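You operate a simulated robot arm through the tools that you are given. There is no shell and no other tool. Be economical: measure what you need, move in short steps, check, and stop when the job is done.

Carry out the task below with a simulated robot arm. There is one attempt and no reset: what you move stays moved.

TASK
Dump the pressure, then swap the brown filter for the white one.
Fine: the unit is unplugged and stays so, motor off; brown filter on the tank top, filter cover and dump valve shut.

Only the result counts: the job must be done as asked and must still hold three seconds after the hand-in. Knocking over, shifting, dropping, spilling or breaking anything else fails it. A push-on lid holds only when it is set on centred and level and pressed home; a screw cap is set on level and turned clockwise until tight.

THE ROBOT
A 7-joint arm with a two-finger parallel gripper, fixed in place. Base frame: the origin is at the foot of the arm, x ahead of it, y to its left, z up. Readings come in cm, degrees, newtons and seconds.
Its first joint turns from -66.0 to 66.0 degrees. Payload 1.57 kg.
The tool frame sits at the grasp point between the pads (the TCP): z along the fingers, y along the line on which they close. The tips reach 3 cm beyond it. The gripper opens to 11 cm. The fingers are 2.4 cm wide and 1.2 cm thick; the gripper's body (4.8 by 11.2 cm) begins 7.8 cm behind the TCP.
Orientation is told as [roll, pitch, yaw] about the base's x, y, z axes, in that order, counted from this pose: with the fingers straight down and closing along the base's y, the tool's x points along the base's -x, its y along +y and its z along -z.

THE INTERFACE
- The arm moves only by the tool servo_tool. Its argument "increments" is a list of rows, each an object (a shift or turn left out is 0, a gripper value left out holds the last) with "translation": the shift along the base's x, y, z in cm, a list of three; "delta_rot": the turn, a rotation vector about the base's x, y, z in degrees, a list of three; "jaw": the closure in counts, from 0 (fully open) to 255 (shut). In form: [{"translation": [tx, ty, tz], "delta_rot": [ax, ay, az], "jaw": jaw}, ...]. A call has 1 to 20 rows; each row shifts and turns the commanded pose from where the row before left it. Each row takes 0.2 s and may step no farther than 5 cm and 8.6 degrees from the row before; otherwise, or with a gripper value out of range, the whole call is refused. A pose out of reach is approached as far as the arm can. The call stops where the force on the tool passes 90 N (or 10 N more than at its start, if that is more) or the arm is blocked; 0.2 s more then pass. Each finger travels about 10.8 cm/s and halts on what it meets, pressing with about 43 N; the grip force reading is that of the motor and also rises with nothing between the fingers. The clock runs only during rows and for 0.2 s after the last one: add rows that do not move to give the fingers time. The reply holds the time, the measured pose of the TCP, the force on the tool along the base axes, the opening and the grip force, in the units named above and with some noise.
- Cameras (640 x 400 px; columns grow to the right, rows downward): "scene" is fixed at [14.11, -37.59, 140.55]; the picture's right is [0.93, -0.36, 0.00], its down [-0.20, -0.52, -0.83] and it looks along [0.30, 0.77, -0.56] (base axes); focal length 350 px, centre (320, 200). "wrist" rides on the gripper at [-3.6, 0, -8] in the tool frame; the picture's right is [0.00, -1.00, 0.00], its down [0.97, 0.00, -0.24] and it looks along [0.24, 0.00, 0.97] (tool axes); focal length 218 px, centre (320, 200). There is no depth. A picture from a camera that has moved, and an enlarged one, comes with that camera's place and axes in the base frame and with its lens.
- get_image(camera): a new picture of that camera. The clock stands still meanwhile.
- inspect(camera, box): a new picture of the part [left, top, right, bottom] of that camera's present view, enlarged. The clock stands still meanwhile.
- sign_off(): hands the job in; it is judged then, once.

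Go step by step. Nothing tells you positions but the pictures and the camera data: compare them with the known pose of the tool, close in by small moves and look again before you grip or let go. The budget is 120 turns and 64 pictures, counting those below and the enlarged ones. Unless the task says otherwise, let go and move clear before handing in, and close with one line.

The tools are called after ">>>" as a command line: name --argument value ..., lists and objects as JSON in quotes. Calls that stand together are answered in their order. servo_tool: Moves the arm, as the interface text tells. Its arguments: {"type":"object","properties":{"increments":{"type":"array","items":{"type":"object","properties":{"translation":{"type":"array","items":{"type":"number"}},"delta_rot":{"type":"array","items":{"type":"number"}},"jaw":{"type":"number"}}}}},"required":["increments"]} The other tools are called the same way: get_image (camera) takes a picture; inspect (camera, box) takes an enlarged picture of a part of a camera's view; sign_off () hands the job in.

At the start:

```text
time_s: 0.0
ee_pos: [35.38, 10.93, 108.79]
tool_rot: [-0.1, 0.0, 0.0]
ft_force: [0.1, -0.2, -0.7]
opening: 10.98
gripper_force: 0.0
```

scene: 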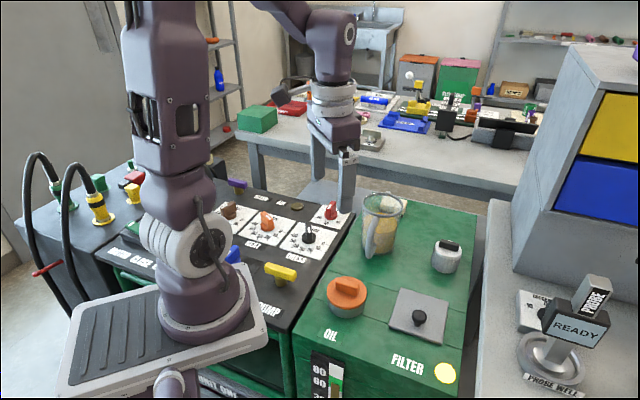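
wrist: 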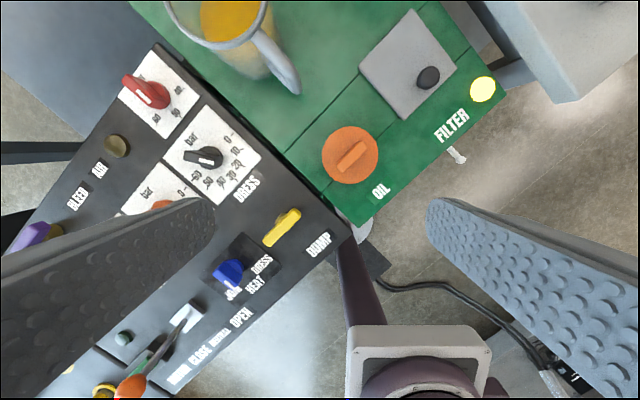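

I see a machine with a dark control panel (yellow DUMP handle, blue selector) and a green section with OIL cap and FILTER cover. I'll look at details first.

>>> inspect --camera "scene" --box '[200, 180, 480, 400]'

>>> inspect --camera "wrist" --box '[60, 0, 540, 300]'

>>> inspect --camera "scene" --box '[330, 60, 640, 260]'

```text
1.82 times, centred on (340, 290) of scene
camera zoom: at [14.11, -37.59, 140.55], right [0.93, -0.36, 0.0], down [-0.2, -0.52, -0.83], along [0.3, 0.77, -0.56], focal length 636 px, centre (284, 36)
```

zoom: 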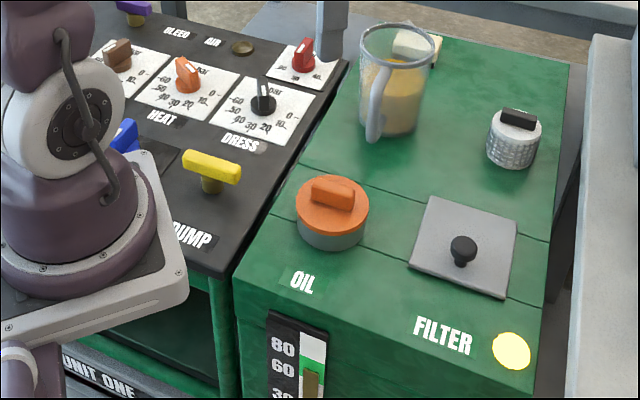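

```text
1.33 times, centred on (300, 150) of wrist
camera zoom: at [38.93, 10.84, 116.7], right [0.0, -1.0, 0.0], down [-0.97, 0.0, 0.24], along [-0.24, 0.0, -0.97], focal length 291 px, centre (347, 267)
```

zoom: 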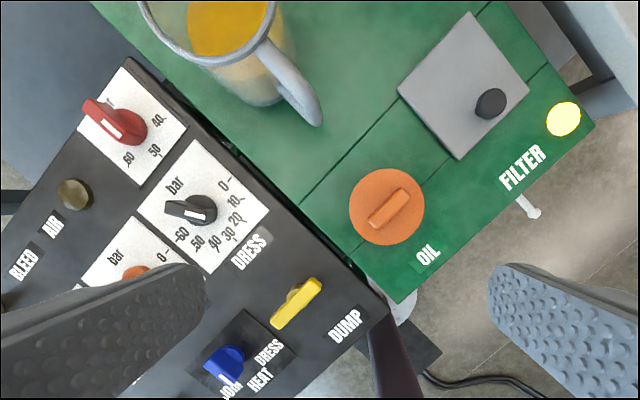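

```text
2.00 times, centred on (485, 160) of scene
camera zoom: at [14.11, -37.59, 140.55], right [0.93, -0.36, 0.0], down [-0.2, -0.52, -0.83], along [0.3, 0.77, -0.56], focal length 699 px, centre (-10, 280)
```

zoom: 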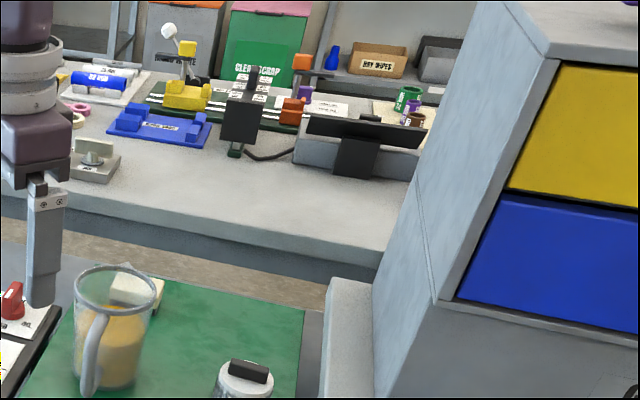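

The dump handle sits at about (26, 17, 84) and the filter cover knob at about (48, -4, 84); the white filter is near (62, 7). I'll check the rest of the unit and get a view from higher up and nearer.

>>> inspect --camera "scene" --box '[0, 140, 320, 400]'

>>> servo_tool --increments '[{"translation": [0, 0, 2]}, {"translation": [2, -2, 0]}, {"translation": [4, -3, 0]}, {"translation": [4, -3, 0]}, {"translation": [4, -3, 0]}, {}]'

>>> get_image --camera "wrist"

```text
1.54 times, centred on (160, 270) of scene
camera zoom: at [14.11, -37.59, 140.55], right [0.93, -0.36, 0.0], down [-0.2, -0.52, -0.83], along [0.3, 0.77, -0.56], focal length 538 px, centre (566, 92)
```

zoom: 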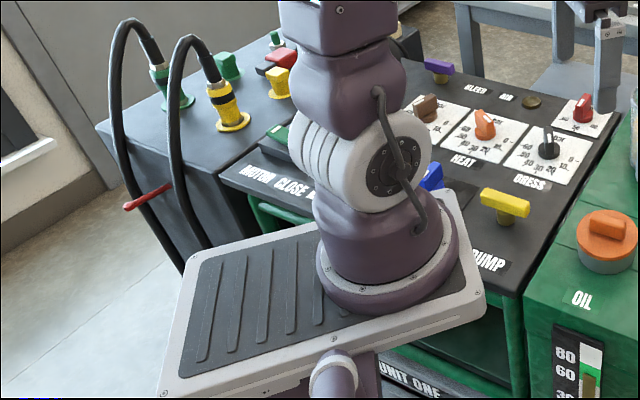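

```text
time_s: 1.4
ee_pos: [49.49, -0.35, 110.97]
tool_rot: [0.0, 0.0, -0.1]
ft_force: [-0.1, -0.5, 0.0]
opening: 11.02
gripper_force: 0.0
```

```text
57 pictures are left
camera wrist: at [53.06, -0.21, 118.84], right [0.0, -1.0, 0.0], down [-0.97, 0.0, 0.24], along [-0.24, 0.0, -0.97], focal length 218 px, centre (320, 200)
```

wrist: 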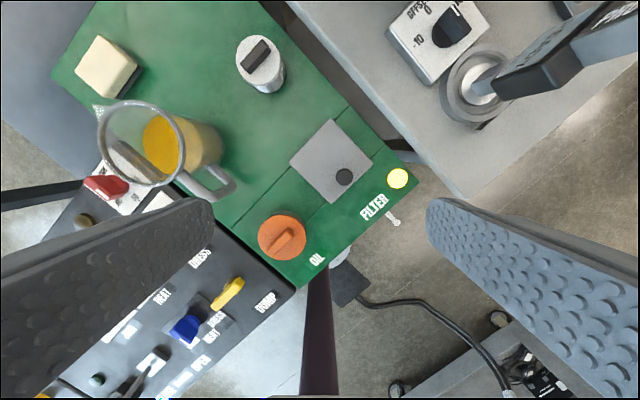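

The plug lies loose, so the unit is unplugged. The cover knob is off-centre on the plate, so I'll zoom in to see how the cover works.

>>> inspect --camera "wrist" --box '[220, 20, 440, 270]'

>>> inspect --camera "wrist" --box '[60, 160, 300, 400]'

>>> inspect --camera "scene" --box '[370, 220, 480, 390]'

```text
1.60 times, centred on (330, 145) of wrist
camera zoom: at [53.06, -0.21, 118.84], right [0.0, -1.0, 0.0], down [-0.97, 0.0, 0.24], along [-0.24, 0.0, -0.97], focal length 349 px, centre (304, 288)
```

zoom: 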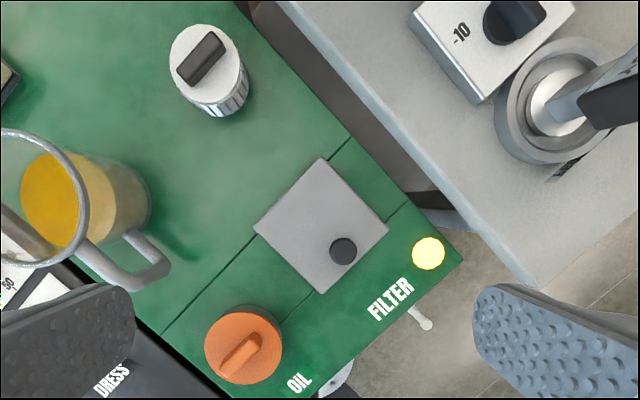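

```text
1.67 times, centred on (180, 280) of wrist
camera zoom: at [53.06, -0.21, 118.84], right [0.0, -1.0, 0.0], down [-0.97, 0.0, 0.24], along [-0.24, 0.0, -0.97], focal length 364 px, centre (553, 67)
```

zoom: 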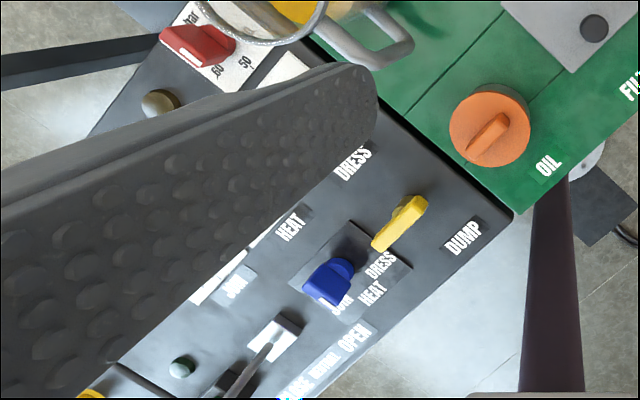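

```text
2.35 times, centred on (425, 305) of scene
camera zoom: at [14.11, -37.59, 140.55], right [0.93, -0.36, 0.0], down [-0.2, -0.52, -0.83], along [0.3, 0.77, -0.56], focal length 823 px, centre (73, -47)
```

zoom: 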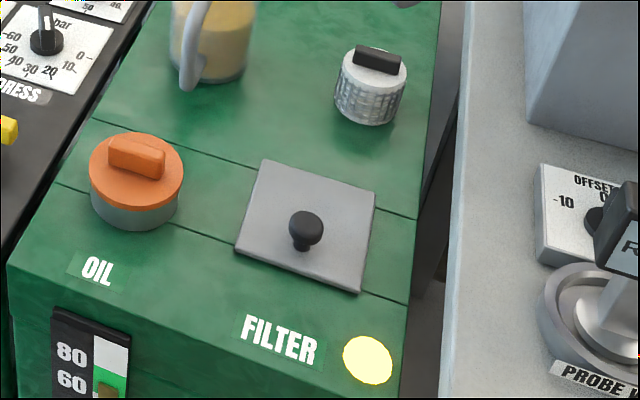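

The cover has an off-centre knob and its hinge or lift action is still unknown. Next I'll look straight at the control panel to find the dump handle and any pressure gauge.

>>> servo_tool --increments '[{"translation": [-2.5, 4, 0]}, {"translation": [-2.5, 4, 0]}, {"translation": [-2.5, 4, 0]}, {"translation": [-2, 4, 0]}, {"translation": [-1, 4, 0]}, {"translation": [0, 4, 0]}, {"translation": [0, 2, 0]}, {}]'

>>> get_image --camera "wrist"

```text
time_s: 3.2
ee_pos: [38.85, 26.04, 110.57]
tool_rot: [0.0, 0.0, 0.0]
ft_force: [-0.4, 0.5, -0.6]
opening: 11.0
gripper_force: 0.1
```

```text
53 pictures are left
camera wrist: at [42.43, 26.04, 118.55], right [0.0, -1.0, 0.0], down [-0.97, 0.0, 0.24], along [-0.24, 0.0, -0.97], focal length 218 px, centre (320, 200)
```

wrist: 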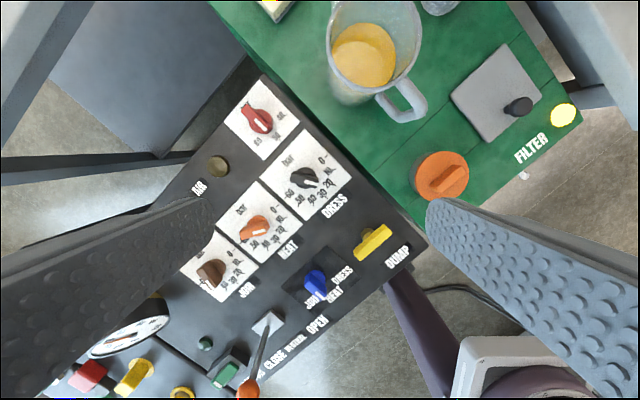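

>>> inspect --camera "wrist" --box '[160, 160, 440, 400]'

>>> inspect --camera "wrist" --box '[60, 290, 200, 400]'

>>> inspect --camera "scene" --box '[220, 140, 400, 330]'

```text
1.67 times, centred on (300, 280) of wrist
camera zoom: at [42.43, 26.04, 118.55], right [0.0, -1.0, 0.0], down [-0.97, 0.0, 0.24], along [-0.24, 0.0, -0.97], focal length 364 px, centre (353, 67)
```

zoom: 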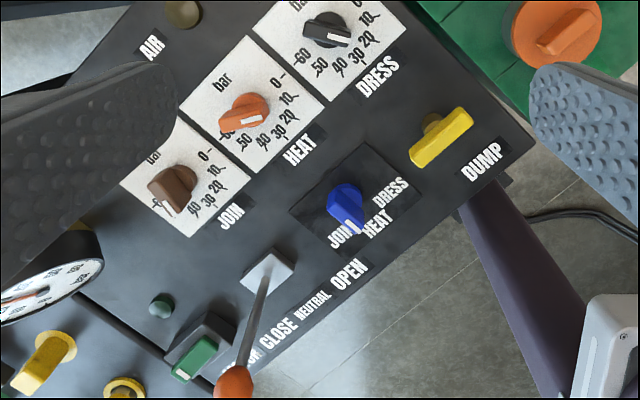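

```text
3.64 times, centred on (130, 345) of wrist
camera zoom: at [42.43, 26.04, 118.55], right [0.0, -1.0, 0.0], down [-0.97, 0.0, 0.24], along [-0.24, 0.0, -0.97], focal length 794 px, centre (1011, -327)
```

zoom: 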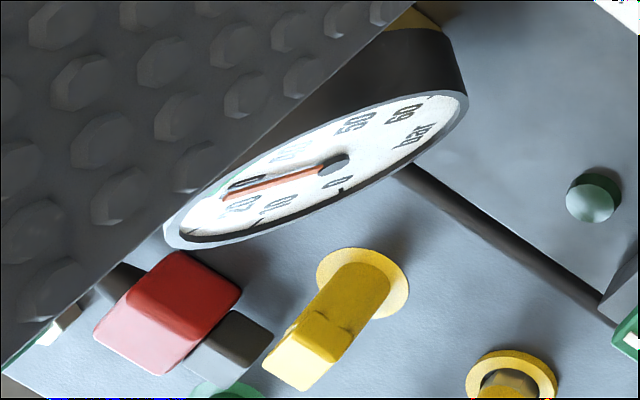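

```text
2.11 times, centred on (310, 235) of scene
camera zoom: at [14.11, -37.59, 140.55], right [0.93, -0.36, 0.0], down [-0.2, -0.52, -0.83], along [0.3, 0.77, -0.56], focal length 736 px, centre (341, 126)
```

zoom: 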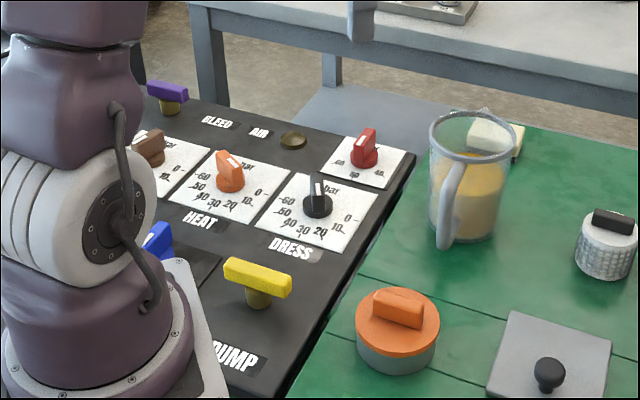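

The gauge reads non-zero pressure. The yellow DUMP bar lies across the panel at about -52°, with its centre near (26.3, 17, 83.7) and the panel at z≈80. I'll move above it with the fingers turned to close across the bar.

>>> servo_tool --increments '[{"translation": [-2.1, -1.5, -2], "delta_rot": [0, 0, -8.6], "jaw": 110}, {"translation": [-2.1, -1.5, -2], "delta_rot": [0, 0, -8.6]}, {"translation": [-2.1, -1.5, -2], "delta_rot": [0, 0, -8.6]}, {"translation": [-2.1, -1.5, -2], "delta_rot": [0, 0, -8.6]}, {"translation": [-2.1, -1.5, -3], "delta_rot": [0, 0, -8.6]}, {"translation": [-2.1, -1.5, -3], "delta_rot": [0, 0, -8.6]}, {"translation": [0, 0, -2]}, {}]'

>>> get_image --camera "wrist"

>>> get_image --camera "scene"

```text
time_s: 5.0
ee_pos: [26.32, 16.96, 94.52]
tool_rot: [0.0, -0.1, -51.7]
ft_force: [0.1, 0.0, -0.4]
opening: 6.26
gripper_force: 0.0
```

```text
49 pictures are left
camera wrist: at [28.5, 14.09, 102.45], right [-0.78, -0.62, 0.0], down [-0.6, 0.76, 0.24], along [-0.15, 0.19, -0.97], focal length 218 px, centre (320, 200)
```

wrist: 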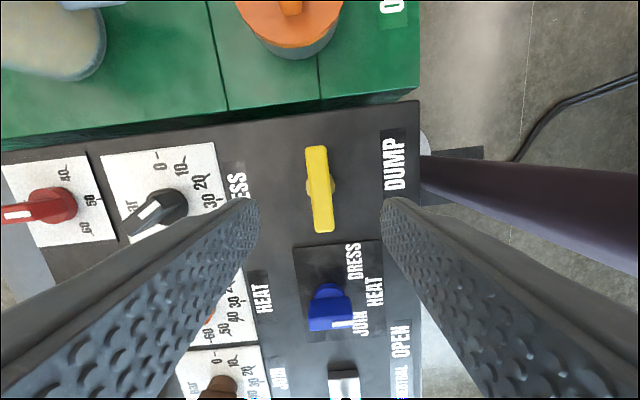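

```text
48 pictures are left
```

scene: 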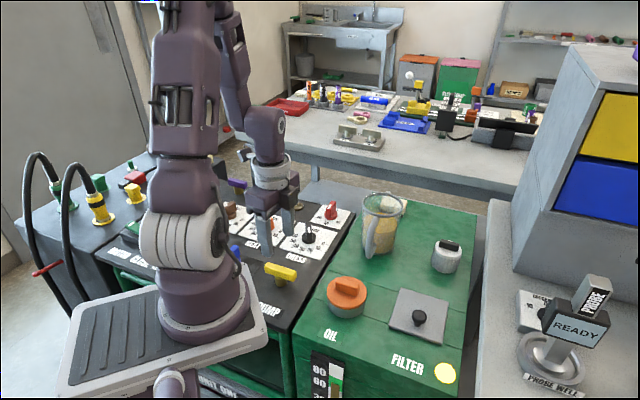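

The bar is centred under the jaws, so I'll descend and grip it.

>>> servo_tool --increments '[{"translation": [0, 0, -4]}, {"translation": [0, 0, -3]}, {"translation": [0, 0, -2]}, {"translation": [0, 0, -1.2]}, {}, {"jaw": 225}, {}, {}, {}]'

>>> get_image --camera "wrist"

```text
time_s: 7.0
ee_pos: [26.25, 16.92, 84.44]
tool_rot: [0.0, 0.0, -51.6]
ft_force: [5.7, 1.6, -21.7]
opening: 2.76
gripper_force: 38.5
```

```text
47 pictures are left
camera wrist: at [28.49, 14.05, 92.37], right [-0.78, -0.62, 0.0], down [-0.6, 0.76, 0.24], along [-0.15, 0.19, -0.97], focal length 218 px, centre (320, 200)
```

wrist: 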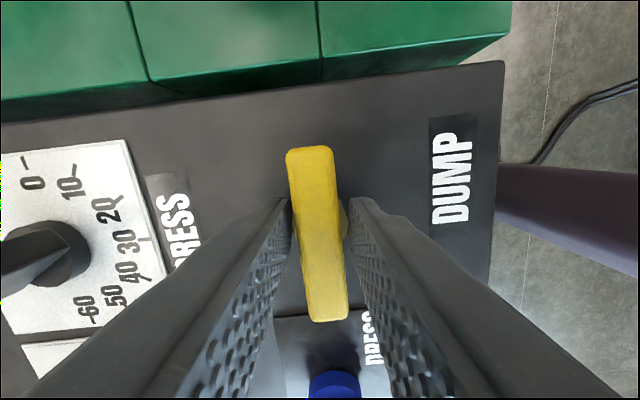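

I have the handle gripped. I'll turn it counter-clockwise in small steps and watch the force.

>>> servo_tool --increments '[{"translation": [0, 0, 0.2]}, {"delta_rot": [0, 0, 6]}, {"delta_rot": [0, 0, 6]}, {"delta_rot": [0, 0, 6]}, {}]'

>>> get_image --camera "wrist"

```text
time_s: 8.2
ee_pos: [26.19, 16.91, 84.78]
tool_rot: [0.2, -0.1, -33.5]
ft_force: [9.3, 5.9, 23.3]
opening: 2.74
gripper_force: 38.3
```

```text
46 pictures are left
camera wrist: at [29.23, 14.92, 92.7], right [-0.55, -0.83, 0.0], down [-0.81, 0.54, 0.24], along [-0.2, 0.13, -0.97], focal length 218 px, centre (320, 200)
```

wrist: 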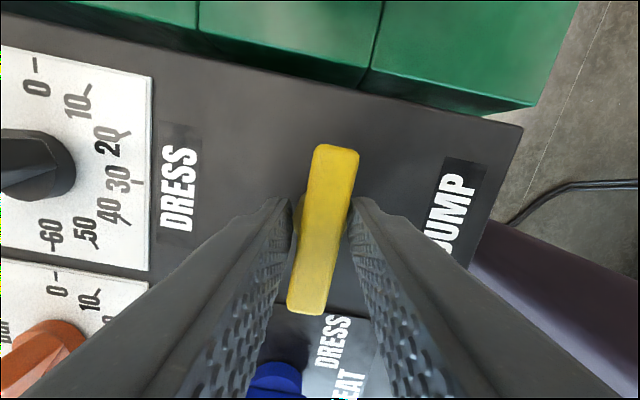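

The handle stayed put and the jaws slipped around it, so counter-clockwise is against the stop. I'll turn clockwise instead.

>>> servo_tool --increments '[{"translation": [0, 0, -0.1], "delta_rot": [0, 0, -8]}, {"delta_rot": [0, 0, -8]}, {"delta_rot": [0, 0, -8]}, {"delta_rot": [0, 0, -8]}, {"delta_rot": [0, 0, -8]}, {"delta_rot": [0, 0, -8]}, {}]'

>>> get_image --camera "wrist"

```text
time_s: 9.8
ee_pos: [26.23, 16.86, 84.65]
tool_rot: [0.0, 0.1, -81.7]
ft_force: [9.5, 16.8, 2.8]
opening: 2.76
gripper_force: 38.0
```

```text
45 pictures are left
camera wrist: at [26.71, 13.35, 92.56], right [-0.99, -0.15, 0.0], down [-0.14, 0.96, 0.24], along [-0.04, 0.24, -0.97], focal length 218 px, centre (320, 200)
```

wrist: 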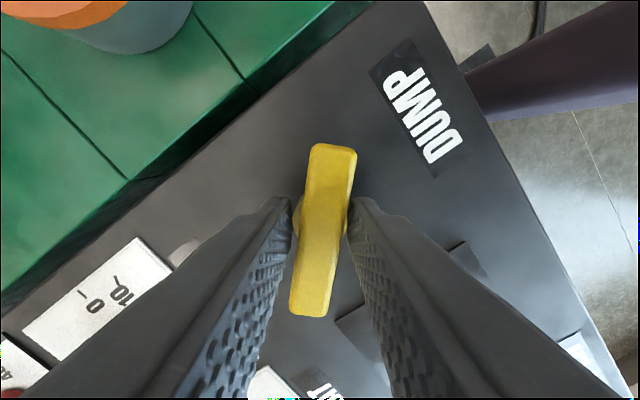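

Clockwise works: the bar has turned from -45° to -90°. I'll continue to a full quarter turn.

>>> servo_tool --increments '[{"delta_rot": [0, 0, -8]}, {"delta_rot": [0, 0, -8]}, {"delta_rot": [0, 0, -8]}, {"delta_rot": [0, 0, -8]}, {"delta_rot": [0, 0, -8]}, {"delta_rot": [0, 0, -5]}, {}, {}, {}, {}]'

>>> get_image --camera "wrist"

>>> get_image --camera "scene"

```text
time_s: 12.0
ee_pos: [26.11, 16.77, 84.65]
tool_rot: [-0.2, 0.0, -126.6]
ft_force: [-19.1, 16.2, 21.5]
opening: 2.76
gripper_force: 38.2
```

```text
44 pictures are left
camera wrist: at [23.99, 13.99, 92.6], right [-0.8, 0.6, 0.0], down [0.58, 0.78, 0.24], along [0.14, 0.19, -0.97], focal length 218 px, centre (320, 200)
```

wrist: 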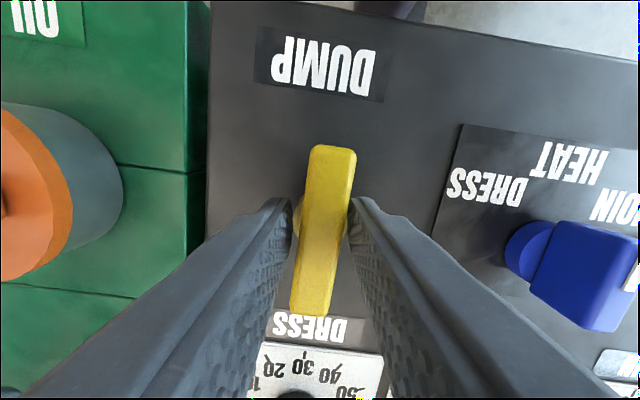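

```text
43 pictures are left
```

scene: 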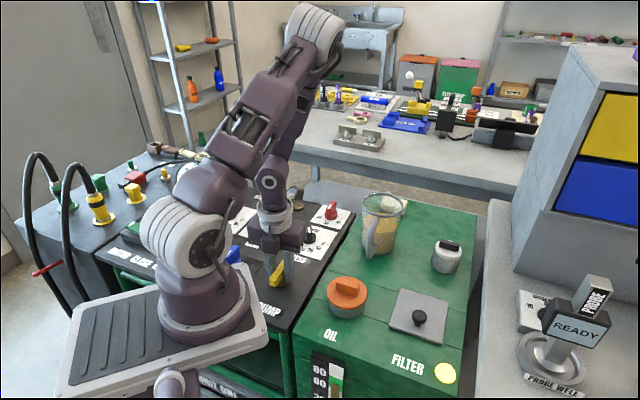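

The bar has gone a full quarter turn to -135°, so the valve is open. I'll hold for about 3 s, then turn it back to the shut stop.

>>> servo_tool --increments '[{}, {}, {}, {}, {}, {}, {}, {}, {}, {}, {}, {}, {}, {}, {}]'

>>> servo_tool --increments '[{"delta_rot": [0, 0, 8]}, {"delta_rot": [0, 0, 8]}, {"delta_rot": [0, 0, 8]}, {"delta_rot": [0, 0, 8]}, {"delta_rot": [0, 0, 8]}, {"delta_rot": [0, 0, 8]}, {"delta_rot": [0, 0, 8]}, {"delta_rot": [0, 0, 8]}, {"delta_rot": [0, 0, 8]}, {"delta_rot": [0, 0, 8]}, {"delta_rot": [0, 0, 8]}, {"delta_rot": [0, 0, 5]}, {}, {}]'

>>> get_image --camera "wrist"

```text
time_s: 15.2
ee_pos: [26.1, 16.85, 84.71]
tool_rot: [-0.3, -0.1, -126.6]
ft_force: [-24.3, 8.4, 19.7]
opening: 2.75
gripper_force: 37.6
```

```text
time_s: 18.2
ee_pos: [26.26, 16.94, 84.6]
tool_rot: [0.2, -0.2, -33.5]
ft_force: [2.3, 13.0, 24.1]
opening: 2.78
gripper_force: 38.1
```

```text
42 pictures are left
camera wrist: at [29.29, 14.88, 92.6], right [-0.55, -0.83, 0.0], down [-0.81, 0.54, 0.24], along [-0.2, 0.13, -0.97], focal length 218 px, centre (320, 200)
```

wrist: 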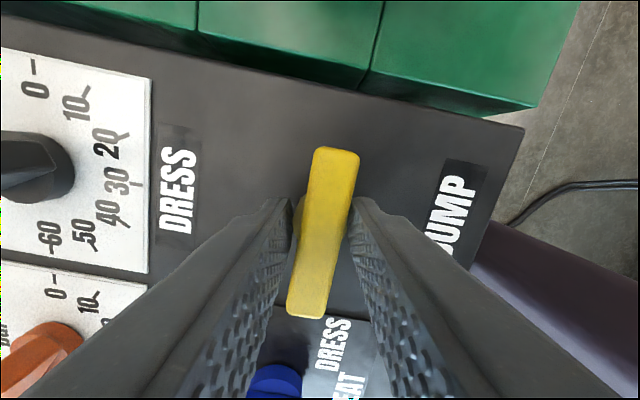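

The bar is back in its original shut position. I'll release, rise, and check the gauge.

>>> servo_tool --increments '[{"jaw": 130}, {"jaw": 130}, {"translation": [0, 0, 4]}, {"translation": [0, 0, 5]}, {"translation": [1, 2, 5], "delta_rot": [0, 0, 8]}, {"translation": [2, 3, 3], "delta_rot": [0, 0, 8]}, {"translation": [3, 3, 3], "delta_rot": [0, 0, 8]}, {"translation": [3, 3, 3], "delta_rot": [0, 0, 8]}, {"translation": [3, 3, 2]}, {"translation": [2, 3, 0]}, {}]'

>>> get_image --camera "wrist"

```text
refused: row 5 steps farther than a row can; nothing moved
```

```text
41 pictures are left
camera wrist: at [29.29, 14.88, 92.6], right [-0.55, -0.83, 0.0], down [-0.81, 0.54, 0.24], along [-0.2, 0.13, -0.97], focal length 218 px, centre (320, 200)
```

wrist: 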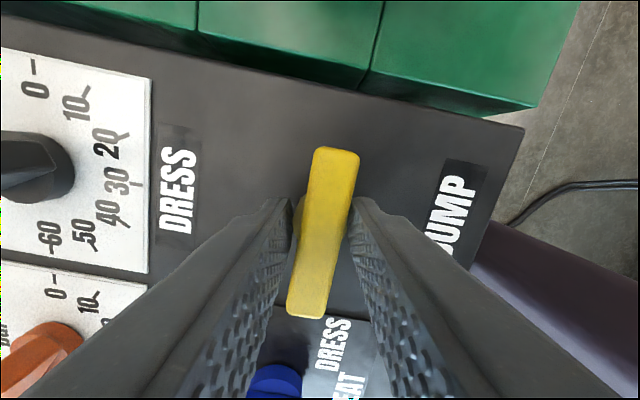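

One step was too long, so nothing moved. I'll repeat with shorter steps.

>>> servo_tool --increments '[{"jaw": 130}, {"jaw": 130}, {"translation": [0, 0, 4]}, {"translation": [0, 0, 4.5]}, {"translation": [0, 0, 4.5], "delta_rot": [0, 0, 8]}, {"translation": [2, 3, 3], "delta_rot": [0, 0, 8]}, {"translation": [2.5, 3, 3], "delta_rot": [0, 0, 8]}, {"translation": [2.5, 3, 3], "delta_rot": [0, 0, 8]}, {"translation": [2.5, 3, 2]}, {"translation": [2.5, 3, 0]}, {"translation": [2, 3, 0]}, {}]'

>>> get_image --camera "wrist"

```text
time_s: 20.8
ee_pos: [40.26, 34.81, 108.85]
tool_rot: [0.1, -0.1, -1.6]
ft_force: [-0.6, 0.5, -0.1]
opening: 5.37
gripper_force: 0.1
```

```text
40 pictures are left
camera wrist: at [43.86, 34.62, 116.8], right [-0.03, -1.0, 0.0], down [-0.97, 0.03, 0.24], along [-0.24, 0.01, -0.97], focal length 218 px, centre (320, 200)
```

wrist: 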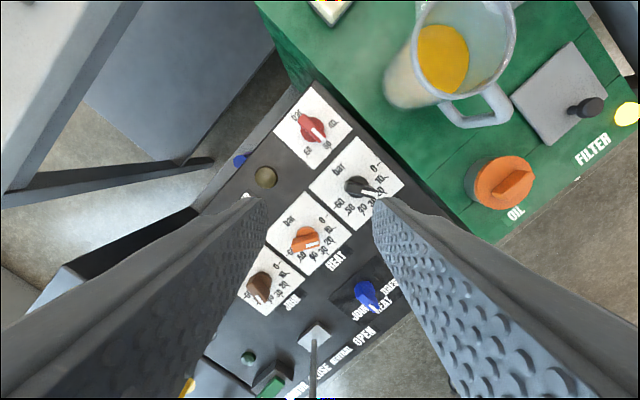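

A finger hides the gauge. I'll open the jaws and shift further left.

>>> servo_tool --increments '[{"translation": [0, 4, 0], "jaw": 0}, {"translation": [-2, 4, 0]}, {"translation": [-3, 3, 0]}, {"translation": [-2, 3, 0]}, {}]'

>>> inspect --camera "wrist" --box '[160, 160, 480, 400]'

```text
time_s: 22.0
ee_pos: [33.18, 48.77, 108.61]
tool_rot: [-0.1, 0.1, -1.6]
ft_force: [0.2, 0.0, -0.2]
opening: 11.0
gripper_force: 0.0
```

```text
1.67 times, centred on (320, 280) of wrist
camera zoom: at [36.82, 48.64, 116.53], right [-0.03, -1.0, 0.0], down [-0.97, 0.03, 0.24], along [-0.24, 0.01, -0.97], focal length 364 px, centre (320, 67)
```

zoom: 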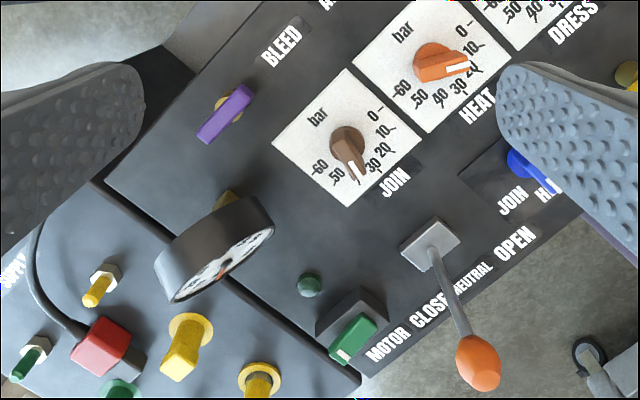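

>>> inspect --camera "wrist" --box '[230, 270, 310, 350]'

```text
5.00 times, centred on (270, 310) of wrist
camera zoom: at [36.82, 48.64, 116.53], right [-0.03, -1.0, 0.0], down [-0.97, 0.03, 0.24], along [-0.24, 0.01, -0.97], focal length 1091 px, centre (570, -350)
```

zoom: 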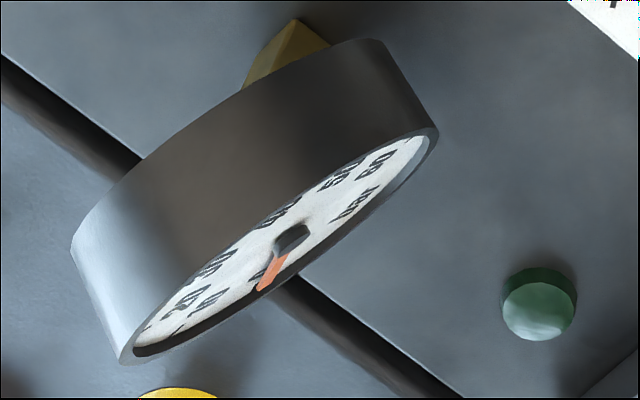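

The needle has dropped to zero and the motor lamp is dark. Next is the filter cover: I'll move above its knob with the jaws closing along a possible rear hinge line.

>>> servo_tool --increments '[{"translation": [1.2, -4.4, 0]}, {"translation": [1.2, -4.4, 0]}, {"translation": [1.2, -4.4, 0], "delta_rot": [0, 0, 8]}, {"translation": [1.2, -4.4, 0], "delta_rot": [0, 0, 8]}, {"translation": [1.2, -4.4, 0], "delta_rot": [0, 0, 8]}, {"translation": [1.2, -4.4, 0], "delta_rot": [0, 0, 8]}, {"translation": [1.2, -4.4, 0], "delta_rot": [0, 0, 7.6]}, {"translation": [1.2, -4.4, 0]}, {"translation": [1.2, -4.4, 0]}, {"translation": [1.2, -4.4, -1]}, {"translation": [1.2, -4.4, -2]}, {"translation": [1.6, -4.4, -2]}, {"translation": [0, 0, -3]}, {"translation": [0, 0, -3]}, {}]'

>>> get_image --camera "wrist"

```text
refused: row 12 steps farther than a row can; nothing moved
```

```text
37 pictures are left
camera wrist: at [36.82, 48.64, 116.53], right [-0.03, -1.0, 0.0], down [-0.97, 0.03, 0.24], along [-0.24, 0.01, -0.97], focal length 218 px, centre (320, 200)
```

wrist: 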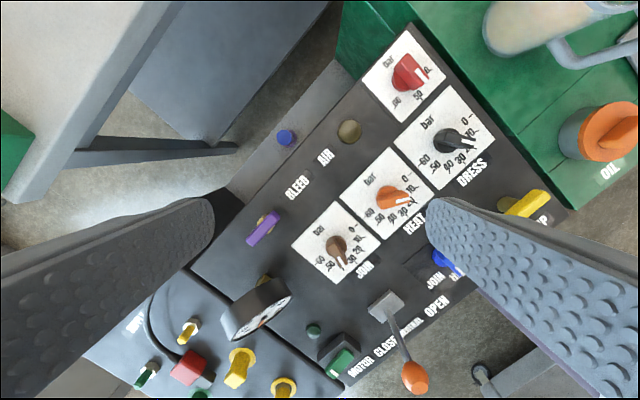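

>>> servo_tool --increments '[{"translation": [1.2, -4.4, 0]}, {"translation": [1.2, -4.4, 0]}, {"translation": [1.2, -4.4, 0], "delta_rot": [0, 0, 8]}, {"translation": [1.2, -4.4, 0], "delta_rot": [0, 0, 8]}, {"translation": [1.2, -4.4, 0], "delta_rot": [0, 0, 8]}, {"translation": [1.2, -4.4, 0], "delta_rot": [0, 0, 8]}, {"translation": [1.2, -4.4, 0], "delta_rot": [0, 0, 7.6]}, {"translation": [1.2, -4.4, 0]}, {"translation": [1.2, -4.4, 0]}, {"translation": [1.2, -4.4, -1]}, {"translation": [1.2, -4.4, -1]}, {"translation": [1.6, -4.4, -1]}, {"translation": [0, 0, -4]}, {"translation": [0, 0, -4]}, {}]'

>>> get_image --camera "wrist"

```text
time_s: 25.2
ee_pos: [48.25, -3.78, 97.74]
tool_rot: [0.0, 0.0, 38.0]
ft_force: [-0.7, -1.0, -0.3]
opening: 11.0
gripper_force: 0.0
```

```text
36 pictures are left
camera wrist: at [51.08, -1.63, 105.65], right [0.62, -0.79, 0.0], down [-0.76, -0.6, 0.24], along [-0.19, -0.15, -0.97], focal length 218 px, centre (320, 200)
```

wrist: 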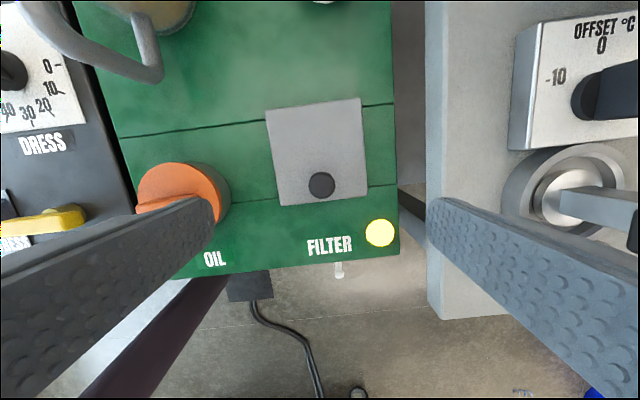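

The machine axis is at yaw ≈44° and the knob at (48.1, -4.1), with the plate at z≈80.3. I'll align, descend and grip the knob.

>>> servo_tool --increments '[{"translation": [-0.1, -0.3, -3], "delta_rot": [0, 0, 6], "jaw": 120}, {"translation": [0, 0, -4]}, {"translation": [0, 0, -4]}, {"translation": [0, 0, -2.4]}, {}, {"jaw": 220}, {}, {}]'

>>> get_image --camera "wrist"

```text
time_s: 27.0
ee_pos: [47.94, -4.3, 84.36]
tool_rot: [-0.1, -0.1, 43.9]
ft_force: [10.3, -10.2, -5.8]
opening: 2.68
gripper_force: 37.6
```

```text
35 pictures are left
camera wrist: at [50.62, -1.75, 92.34], right [0.69, -0.72, 0.0], down [-0.7, -0.67, 0.24], along [-0.17, -0.17, -0.97], focal length 218 px, centre (320, 200)
```

wrist: 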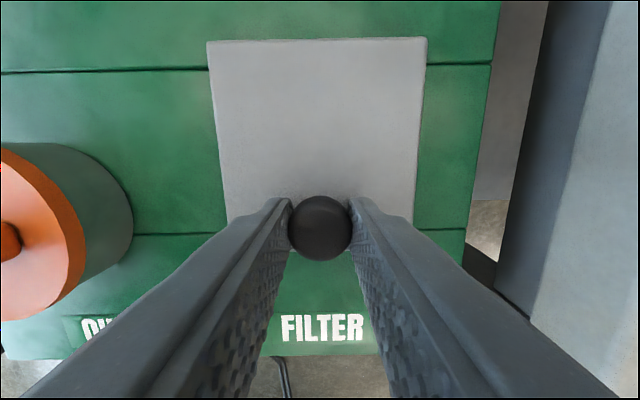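

The knob is gripped. I'll lift a little to see whether the plate lifts off or hinges.

>>> servo_tool --increments '[{"translation": [0, 0, 0.5]}, {"translation": [0, 0, 0.5]}, {"translation": [0, 0, 0.5]}, {}]'

>>> get_image --camera "wrist"

>>> inspect --camera "scene" --box '[340, 220, 480, 390]'

```text
time_s: 28.0
ee_pos: [48.2, -4.18, 85.77]
tool_rot: [-0.2, -0.2, 44.0]
ft_force: [31.4, 2.4, -16.9]
opening: 2.7
gripper_force: 37.8
```

```text
34 pictures are left
camera wrist: at [50.74, -1.6, 93.77], right [0.7, -0.72, 0.0], down [-0.7, -0.68, 0.23], along [-0.17, -0.17, -0.97], focal length 218 px, centre (320, 200)
```

wrist: 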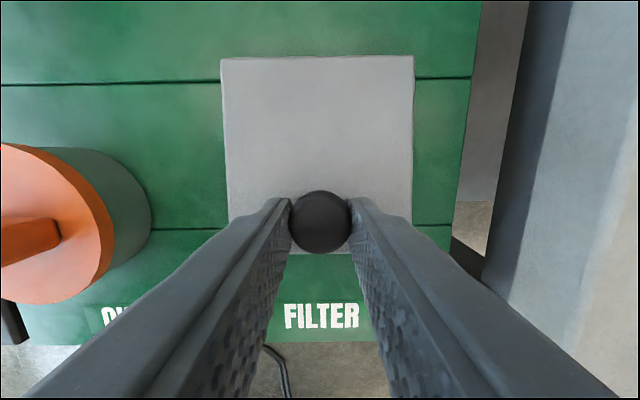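

```text
2.35 times, centred on (410, 305) of scene
camera zoom: at [14.22, -37.58, 140.54], right [0.93, -0.36, 0.0], down [-0.21, -0.52, -0.83], along [0.3, 0.77, -0.56], focal length 823 px, centre (108, -47)
```

zoom: 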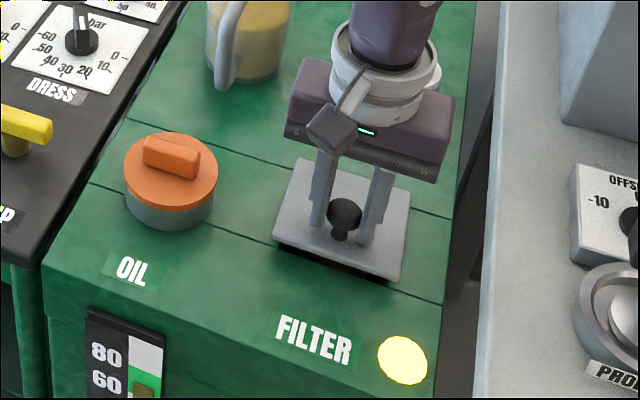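

The front edge lifted while the rear stayed put, so the cover is hinged at its rear edge, about 8.6 cm behind the knob. I'll follow that arc, letting the knob pivot in the pads with a mild tool tilt.

>>> servo_tool --increments '[{"translation": [0.43, 0.42, 0]}, {"translation": [0.63, 0.61, 1.02], "delta_rot": [-2.8, 2.9, 0]}, {"translation": [0.92, 0.89, 1.07], "delta_rot": [-2.8, 2.9, 0]}, {"translation": [1.04, 1.01, 0.84], "delta_rot": [-2.8, 2.9, 0]}, {}]'

>>> inspect --camera "scene" --box '[340, 180, 500, 390]'

```text
time_s: 29.2
ee_pos: [51.21, -1.08, 88.58]
tool_rot: [-0.1, 11.7, 44.3]
ft_force: [13.7, -2.1, -1.4]
opening: 2.71
gripper_force: 37.5
```

```text
1.90 times, centred on (420, 285) of scene
camera zoom: at [14.15, -37.59, 140.55], right [0.93, -0.36, 0.0], down [-0.21, -0.52, -0.83], along [0.3, 0.77, -0.56], focal length 666 px, centre (130, 38)
```

zoom: 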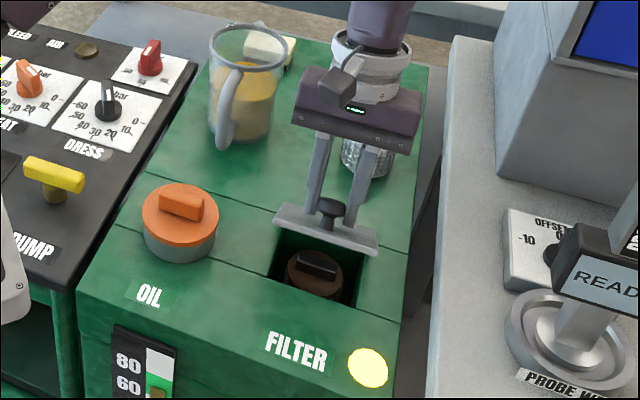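

The lid is swinging open and the brown filter shows beneath it. I'll continue past vertical.

>>> servo_tool --increments '[{"translation": [1.14, 1.1, 0.57], "delta_rot": [-2.8, 2.9, 0]}, {"translation": [1.18, 1.14, 0.29], "delta_rot": [-2.8, 2.9, 0]}, {"translation": [1.21, 1.17, 0], "delta_rot": [-2.8, 2.9, 0]}, {"translation": [1.18, 1.14, -0.29], "delta_rot": [-2.8, 2.9, 0]}, {}]'

>>> inspect --camera "scene" --box '[340, 180, 500, 390]'

>>> get_image --camera "wrist"

```text
time_s: 30.4
ee_pos: [55.85, 3.31, 89.21]
tool_rot: [0.1, 28.2, 44.0]
ft_force: [0.4, -0.4, -1.0]
opening: 1.5
gripper_force: 0.1
```

```text
1.90 times, centred on (420, 285) of scene
camera zoom: at [14.11, -37.59, 140.55], right [0.93, -0.36, 0.0], down [-0.2, -0.52, -0.83], along [0.3, 0.77, -0.56], focal length 666 px, centre (130, 38)
```

zoom: 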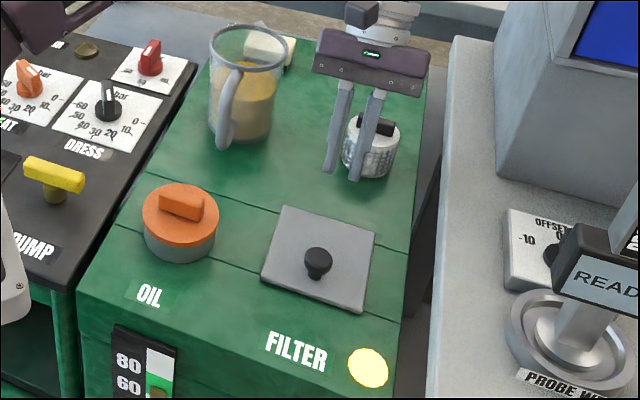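

```text
30 pictures are left
camera wrist: at [60.84, 8.11, 94.55], right [0.69, -0.72, 0.0], down [-0.53, -0.52, 0.67], along [-0.48, -0.47, -0.74], focal length 218 px, centre (320, 200)
```

wrist: 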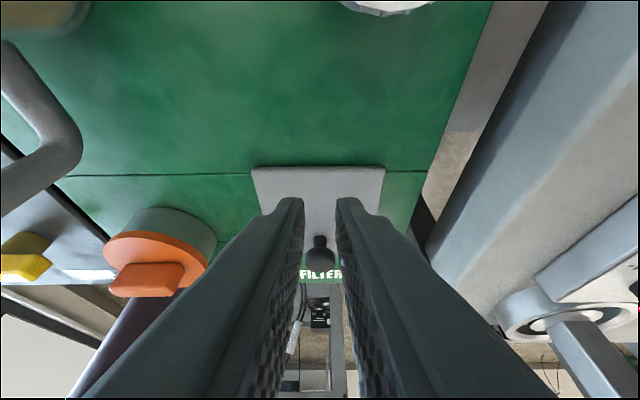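

The knob slipped out past about 65° and the lid dropped shut; nothing else was touched. I'll re-grip deeper and turn the tool fully with the lid this time.

>>> servo_tool --increments '[{"translation": [0, 0, 4], "jaw": 120}, {"translation": [-1.96, -1.89, 0], "delta_rot": [4.9, -5.07, 0]}, {"translation": [-1.96, -1.89, 0], "delta_rot": [4.9, -5.07, 0]}, {"translation": [-1.96, -1.89, 0], "delta_rot": [4.9, -5.07, 0]}, {"translation": [-1.96, -1.89, 0], "delta_rot": [4.9, -5.07, 0]}, {}, {"translation": [0, 0, -4.5]}]'

>>> get_image --camera "wrist"

```text
time_s: 32.0
ee_pos: [47.71, -4.16, 88.7]
tool_rot: [0.0, 0.0, 44.0]
ft_force: [-1.1, -0.9, 1.2]
opening: 5.83
gripper_force: 0.1
```

```text
29 pictures are left
camera wrist: at [50.4, -1.68, 96.64], right [0.69, -0.72, 0.0], down [-0.7, -0.67, 0.24], along [-0.17, -0.17, -0.97], focal length 218 px, centre (320, 200)
```

wrist: 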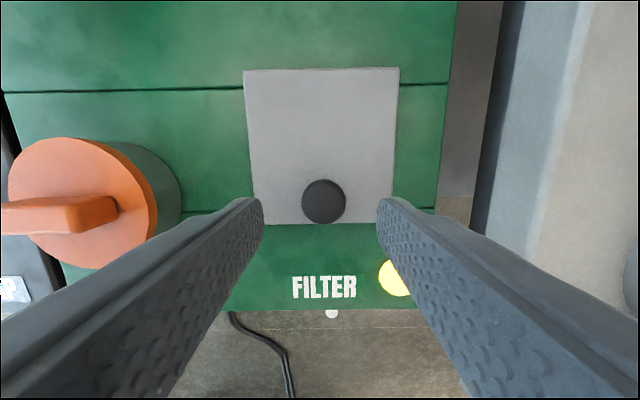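

The knob centre is at (48.3, -4.0), about 0.5 cm further back than I gripped before. I'll correct that, grip deeper and harder, then arc with 1:1 tilt.

>>> servo_tool --increments '[{"translation": [0.57, 0.14, -2.5]}, {"translation": [0, 0, -2.3]}, {}, {"jaw": 255}, {}, {}, {}]'

>>> servo_tool --increments '[{"translation": [0.45, 0.43, 1.08], "delta_rot": [-5.56, 5.75, 0]}, {"translation": [0.55, 0.53, 0.99], "delta_rot": [-5.56, 5.75, 0]}, {"translation": [0.64, 0.62, 0.87], "delta_rot": [-5.56, 5.75, 0]}, {"translation": [0.73, 0.7, 0.73], "delta_rot": [-5.56, 5.75, 0]}, {"translation": [0.79, 0.76, 0.59], "delta_rot": [-5.56, 5.75, 0]}, {}]'

>>> inspect --camera "scene" --box '[340, 180, 500, 390]'

```text
time_s: 33.6
ee_pos: [48.2, -4.06, 83.93]
tool_rot: [0.0, 0.1, 44.2]
ft_force: [-12.1, 19.6, 31.8]
opening: 2.7
gripper_force: 37.3
```

```text
time_s: 35.0
ee_pos: [51.13, -1.16, 88.47]
tool_rot: [0.3, 40.4, 44.0]
ft_force: [-40.0, 12.5, 33.2]
opening: 2.71
gripper_force: 37.4
```

```text
1.90 times, centred on (420, 285) of scene
camera zoom: at [13.96, -37.56, 140.58], right [0.93, -0.36, 0.0], down [-0.2, -0.52, -0.83], along [0.3, 0.77, -0.56], focal length 666 px, centre (130, 38)
```

zoom: 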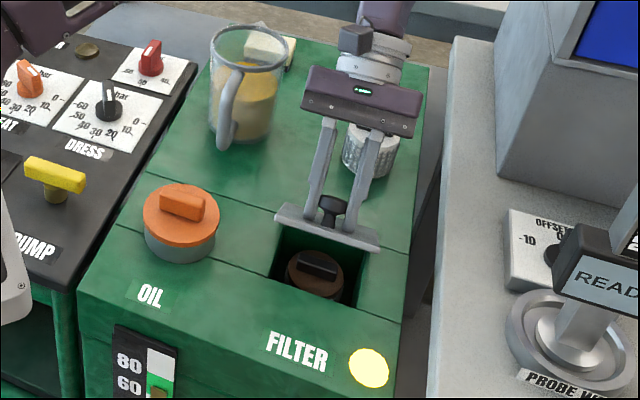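

The lid is at about 40° and firmly held. I'll ease outward slightly and continue.

>>> servo_tool --increments '[{"translation": [0.8, 0.77, 0.55], "delta_rot": [-5.56, 5.75, 0]}, {"translation": [0.89, 0.86, 0.3], "delta_rot": [-5.56, 5.75, 0]}, {"translation": [0.91, 0.88, 0.12], "delta_rot": [-5.56, 5.75, 0]}, {}]'

>>> inspect --camera "scene" --box '[340, 180, 500, 390]'

```text
time_s: 36.0
ee_pos: [52.78, 0.54, 89.35]
tool_rot: [-3.2, 55.2, 41.9]
ft_force: [44.1, -36.5, -19.3]
opening: 2.7
gripper_force: 38.2
out of reach, approached as far as the arm can: row 2, 3
stopped in row 4: the force on the tool passed its limit (the readings are from after the stop); the commanded pose is now the measured one
```

```text
1.90 times, centred on (420, 285) of scene
camera zoom: at [14.26, -37.68, 140.51], right [0.93, -0.36, 0.0], down [-0.21, -0.52, -0.83], along [0.3, 0.77, -0.56], focal length 666 px, centre (130, 38)
```

zoom: 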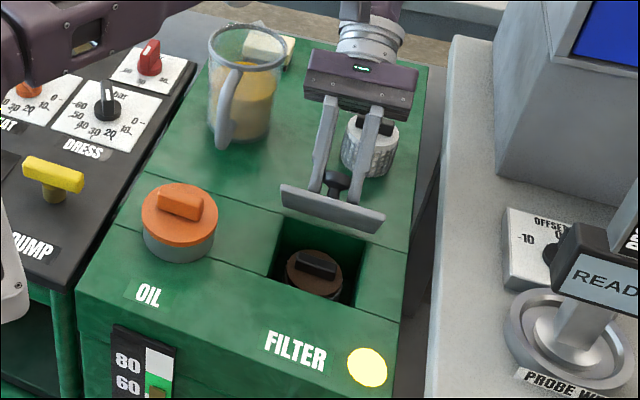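

The arm reached its tilt limit with the lid near 58°. I'll continue the arc by translation, easing the tilt back slightly so the knob pivots in the pads.

>>> servo_tool --increments '[{"translation": [0.48, 0.47, 0], "delta_rot": [1.4, -1.45, 0]}, {"translation": [0.48, 0.47, -0.02], "delta_rot": [1.4, -1.45, 0]}, {"translation": [0.47, 0.45, -0.03], "delta_rot": [1.4, -1.45, 0]}, {"translation": [0.47, 0.45, -0.03], "delta_rot": [1.4, -1.45, 0]}, {}]'

>>> inspect --camera "scene" --box '[340, 180, 500, 390]'

```text
time_s: 37.1
ee_pos: [54.69, 2.34, 89.64]
tool_rot: [-3.3, 47.8, 42.2]
ft_force: [28.4, -43.4, 28.6]
opening: 2.75
gripper_force: 37.9
```

```text
1.90 times, centred on (420, 285) of scene
camera zoom: at [14.14, -37.7, 140.52], right [0.93, -0.36, 0.0], down [-0.21, -0.52, -0.83], along [0.3, 0.77, -0.56], focal length 666 px, centre (130, 38)
```

zoom: 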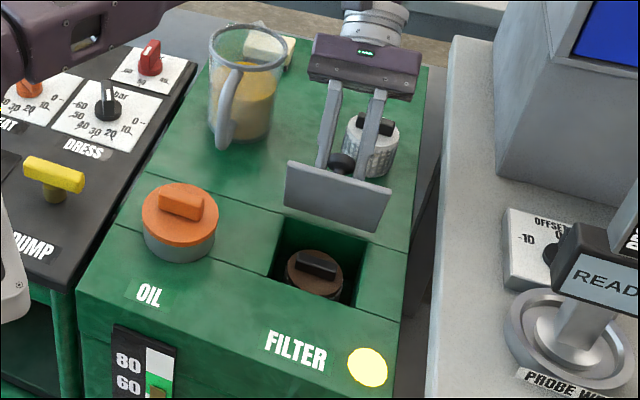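

Pivoting works and the lid is near 70°. I'll relieve the sideways load and carry on past vertical.

>>> servo_tool --increments '[{"translation": [0.74, 0.32, 0.2], "delta_rot": [1.4, -1.45, 0]}, {"translation": [0.59, 0.57, -0.18], "delta_rot": [1.4, -1.45, 0]}, {"translation": [0.58, 0.56, -0.25], "delta_rot": [1.4, -1.45, 0]}, {"translation": [0.56, 0.54, -0.32], "delta_rot": [1.4, -1.45, 0]}, {}]'

>>> inspect --camera "scene" --box '[340, 180, 500, 390]'

```text
time_s: 38.4
ee_pos: [56.66, 5.08, 88.9]
tool_rot: [-1.3, 39.4, 43.2]
ft_force: [0.7, -0.4, 0.4]
opening: 0.0
gripper_force: 21.0
```

```text
1.90 times, centred on (420, 285) of scene
camera zoom: at [14.11, -37.59, 140.55], right [0.93, -0.36, 0.0], down [-0.2, -0.52, -0.83], along [0.3, 0.77, -0.56], focal length 666 px, centre (130, 38)
```

zoom: 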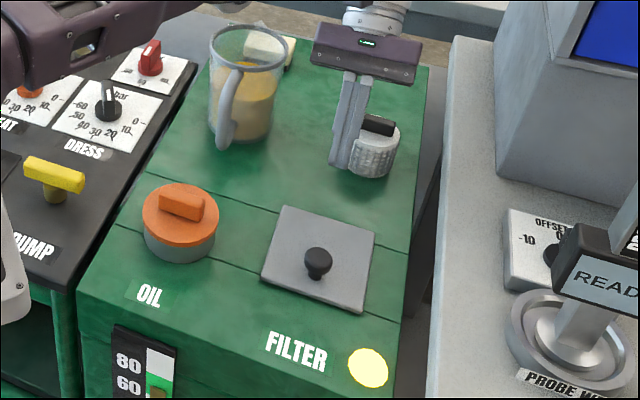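

It slipped again near 78°: the fingertips were levering against the plate because I gripped too deep. I'll back off and re-grip with the tips only on the knob head so it can pivot freely.

>>> servo_tool --increments '[{"translation": [0, 0, 4], "jaw": 120}, {"translation": [-1.7, -1.8, 0], "delta_rot": [5.48, -5.67, 0]}, {"translation": [-1.7, -1.8, 0], "delta_rot": [5.48, -5.67, 0]}, {"translation": [-1.7, -1.8, 0], "delta_rot": [5.48, -5.67, 0]}, {"translation": [-1.7, -1.8, 0], "delta_rot": [5.48, -5.67, 0]}, {"translation": [-1.6, -1.85, 0], "delta_rot": [5.48, -5.67, 0]}, {}, {"translation": [0, 0, -4]}, {}]'

>>> get_image --camera "wrist"

```text
time_s: 40.4
ee_pos: [48.56, -4.39, 88.62]
tool_rot: [-0.8, -0.1, 43.3]
ft_force: [-0.6, -0.5, 0.3]
opening: 5.84
gripper_force: 0.1
```

```text
24 pictures are left
camera wrist: at [51.09, -1.81, 96.62], right [0.69, -0.73, 0.02], down [-0.71, -0.66, 0.24], along [-0.16, -0.18, -0.97], focal length 218 px, centre (320, 200)
```

wrist: 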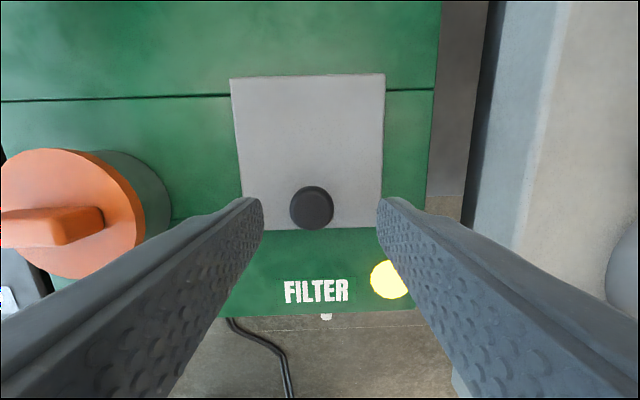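

Knob re-centred at (48.25, -4.08). I'll grip at z 84.7 and start the arc.

>>> servo_tool --increments '[{"translation": [-0.3, 0.3, -2], "delta_rot": [0.8, 0.1, 0.7]}, {"translation": [0, 0, -1.92]}, {}, {"jaw": 255}, {}, {}, {}]'

>>> servo_tool --increments '[{"translation": [0.46, 0.44, 1.1], "delta_rot": [-5.56, 5.75, 0]}, {"translation": [0.56, 0.54, 1.0], "delta_rot": [-5.56, 5.75, 0]}, {"translation": [0.65, 0.63, 0.89], "delta_rot": [-5.56, 5.75, 0]}, {"translation": [0.74, 0.72, 0.74], "delta_rot": [-5.56, 5.75, 0]}, {"translation": [0.81, 0.78, 0.6], "delta_rot": [-5.56, 5.75, 0]}, {"translation": [0.81, 0.79, 0.5], "delta_rot": [-2.78, 2.88, 0]}, {}]'

```text
time_s: 42.0
ee_pos: [48.25, -4.18, 84.99]
tool_rot: [-0.3, -0.5, 43.9]
ft_force: [7.6, -7.7, -4.6]
opening: 2.71
gripper_force: 38.0
```

```text
time_s: 43.5
ee_pos: [52.14, -0.23, 89.62]
tool_rot: [-0.3, 43.6, 43.9]
ft_force: [0.4, -11.7, -10.8]
opening: 2.69
gripper_force: 37.4
```

Forces are low and the grip holds. Continuing the arc.

>>> servo_tool --increments '[{"translation": [0.81, 0.78, 0.42]}, {"translation": [0.84, 0.81, 0.26]}, {"translation": [0.86, 0.83, 0.09]}, {}]'

>>> servo_tool --increments '[{"translation": [0.83, 0.81, -0.05], "delta_rot": [1.4, -1.44, 0]}, {"translation": [0.82, 0.79, -0.21], "delta_rot": [1.4, -1.44, 0]}, {}]'

```text
time_s: 44.5
ee_pos: [54.67, 2.35, 90.55]
tool_rot: [-0.5, 43.5, 43.8]
ft_force: [-2.4, -15.5, 18.3]
opening: 2.69
gripper_force: 37.8
```

```text
time_s: 45.4
ee_pos: [56.32, 4.04, 90.17]
tool_rot: [-0.3, 39.3, 43.9]
ft_force: [8.8, -13.4, 5.1]
opening: 2.71
gripper_force: 37.3
```

Still holding, with the lid near 88°. Two more steps, then a look.

>>> servo_tool --increments '[{"translation": [0.78, 0.75, -0.37], "delta_rot": [1.4, -1.44, 0]}, {"translation": [0.74, 0.72, -0.52], "delta_rot": [1.4, -1.44, 0]}, {}]'

>>> inspect --camera "scene" --box '[340, 180, 500, 390]'

```text
time_s: 46.1
ee_pos: [57.8, 5.49, 89.23]
tool_rot: [-0.1, 35.4, 44.0]
ft_force: [0.0, -0.1, 0.3]
opening: 0.0
gripper_force: 21.5
```

```text
1.90 times, centred on (420, 285) of scene
camera zoom: at [14.11, -37.59, 140.55], right [0.93, -0.36, 0.0], down [-0.2, -0.52, -0.83], along [0.3, 0.77, -0.56], focal length 666 px, centre (130, 38)
```

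zoom: 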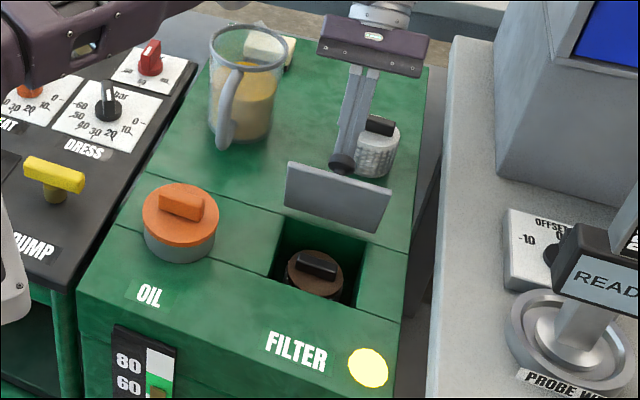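

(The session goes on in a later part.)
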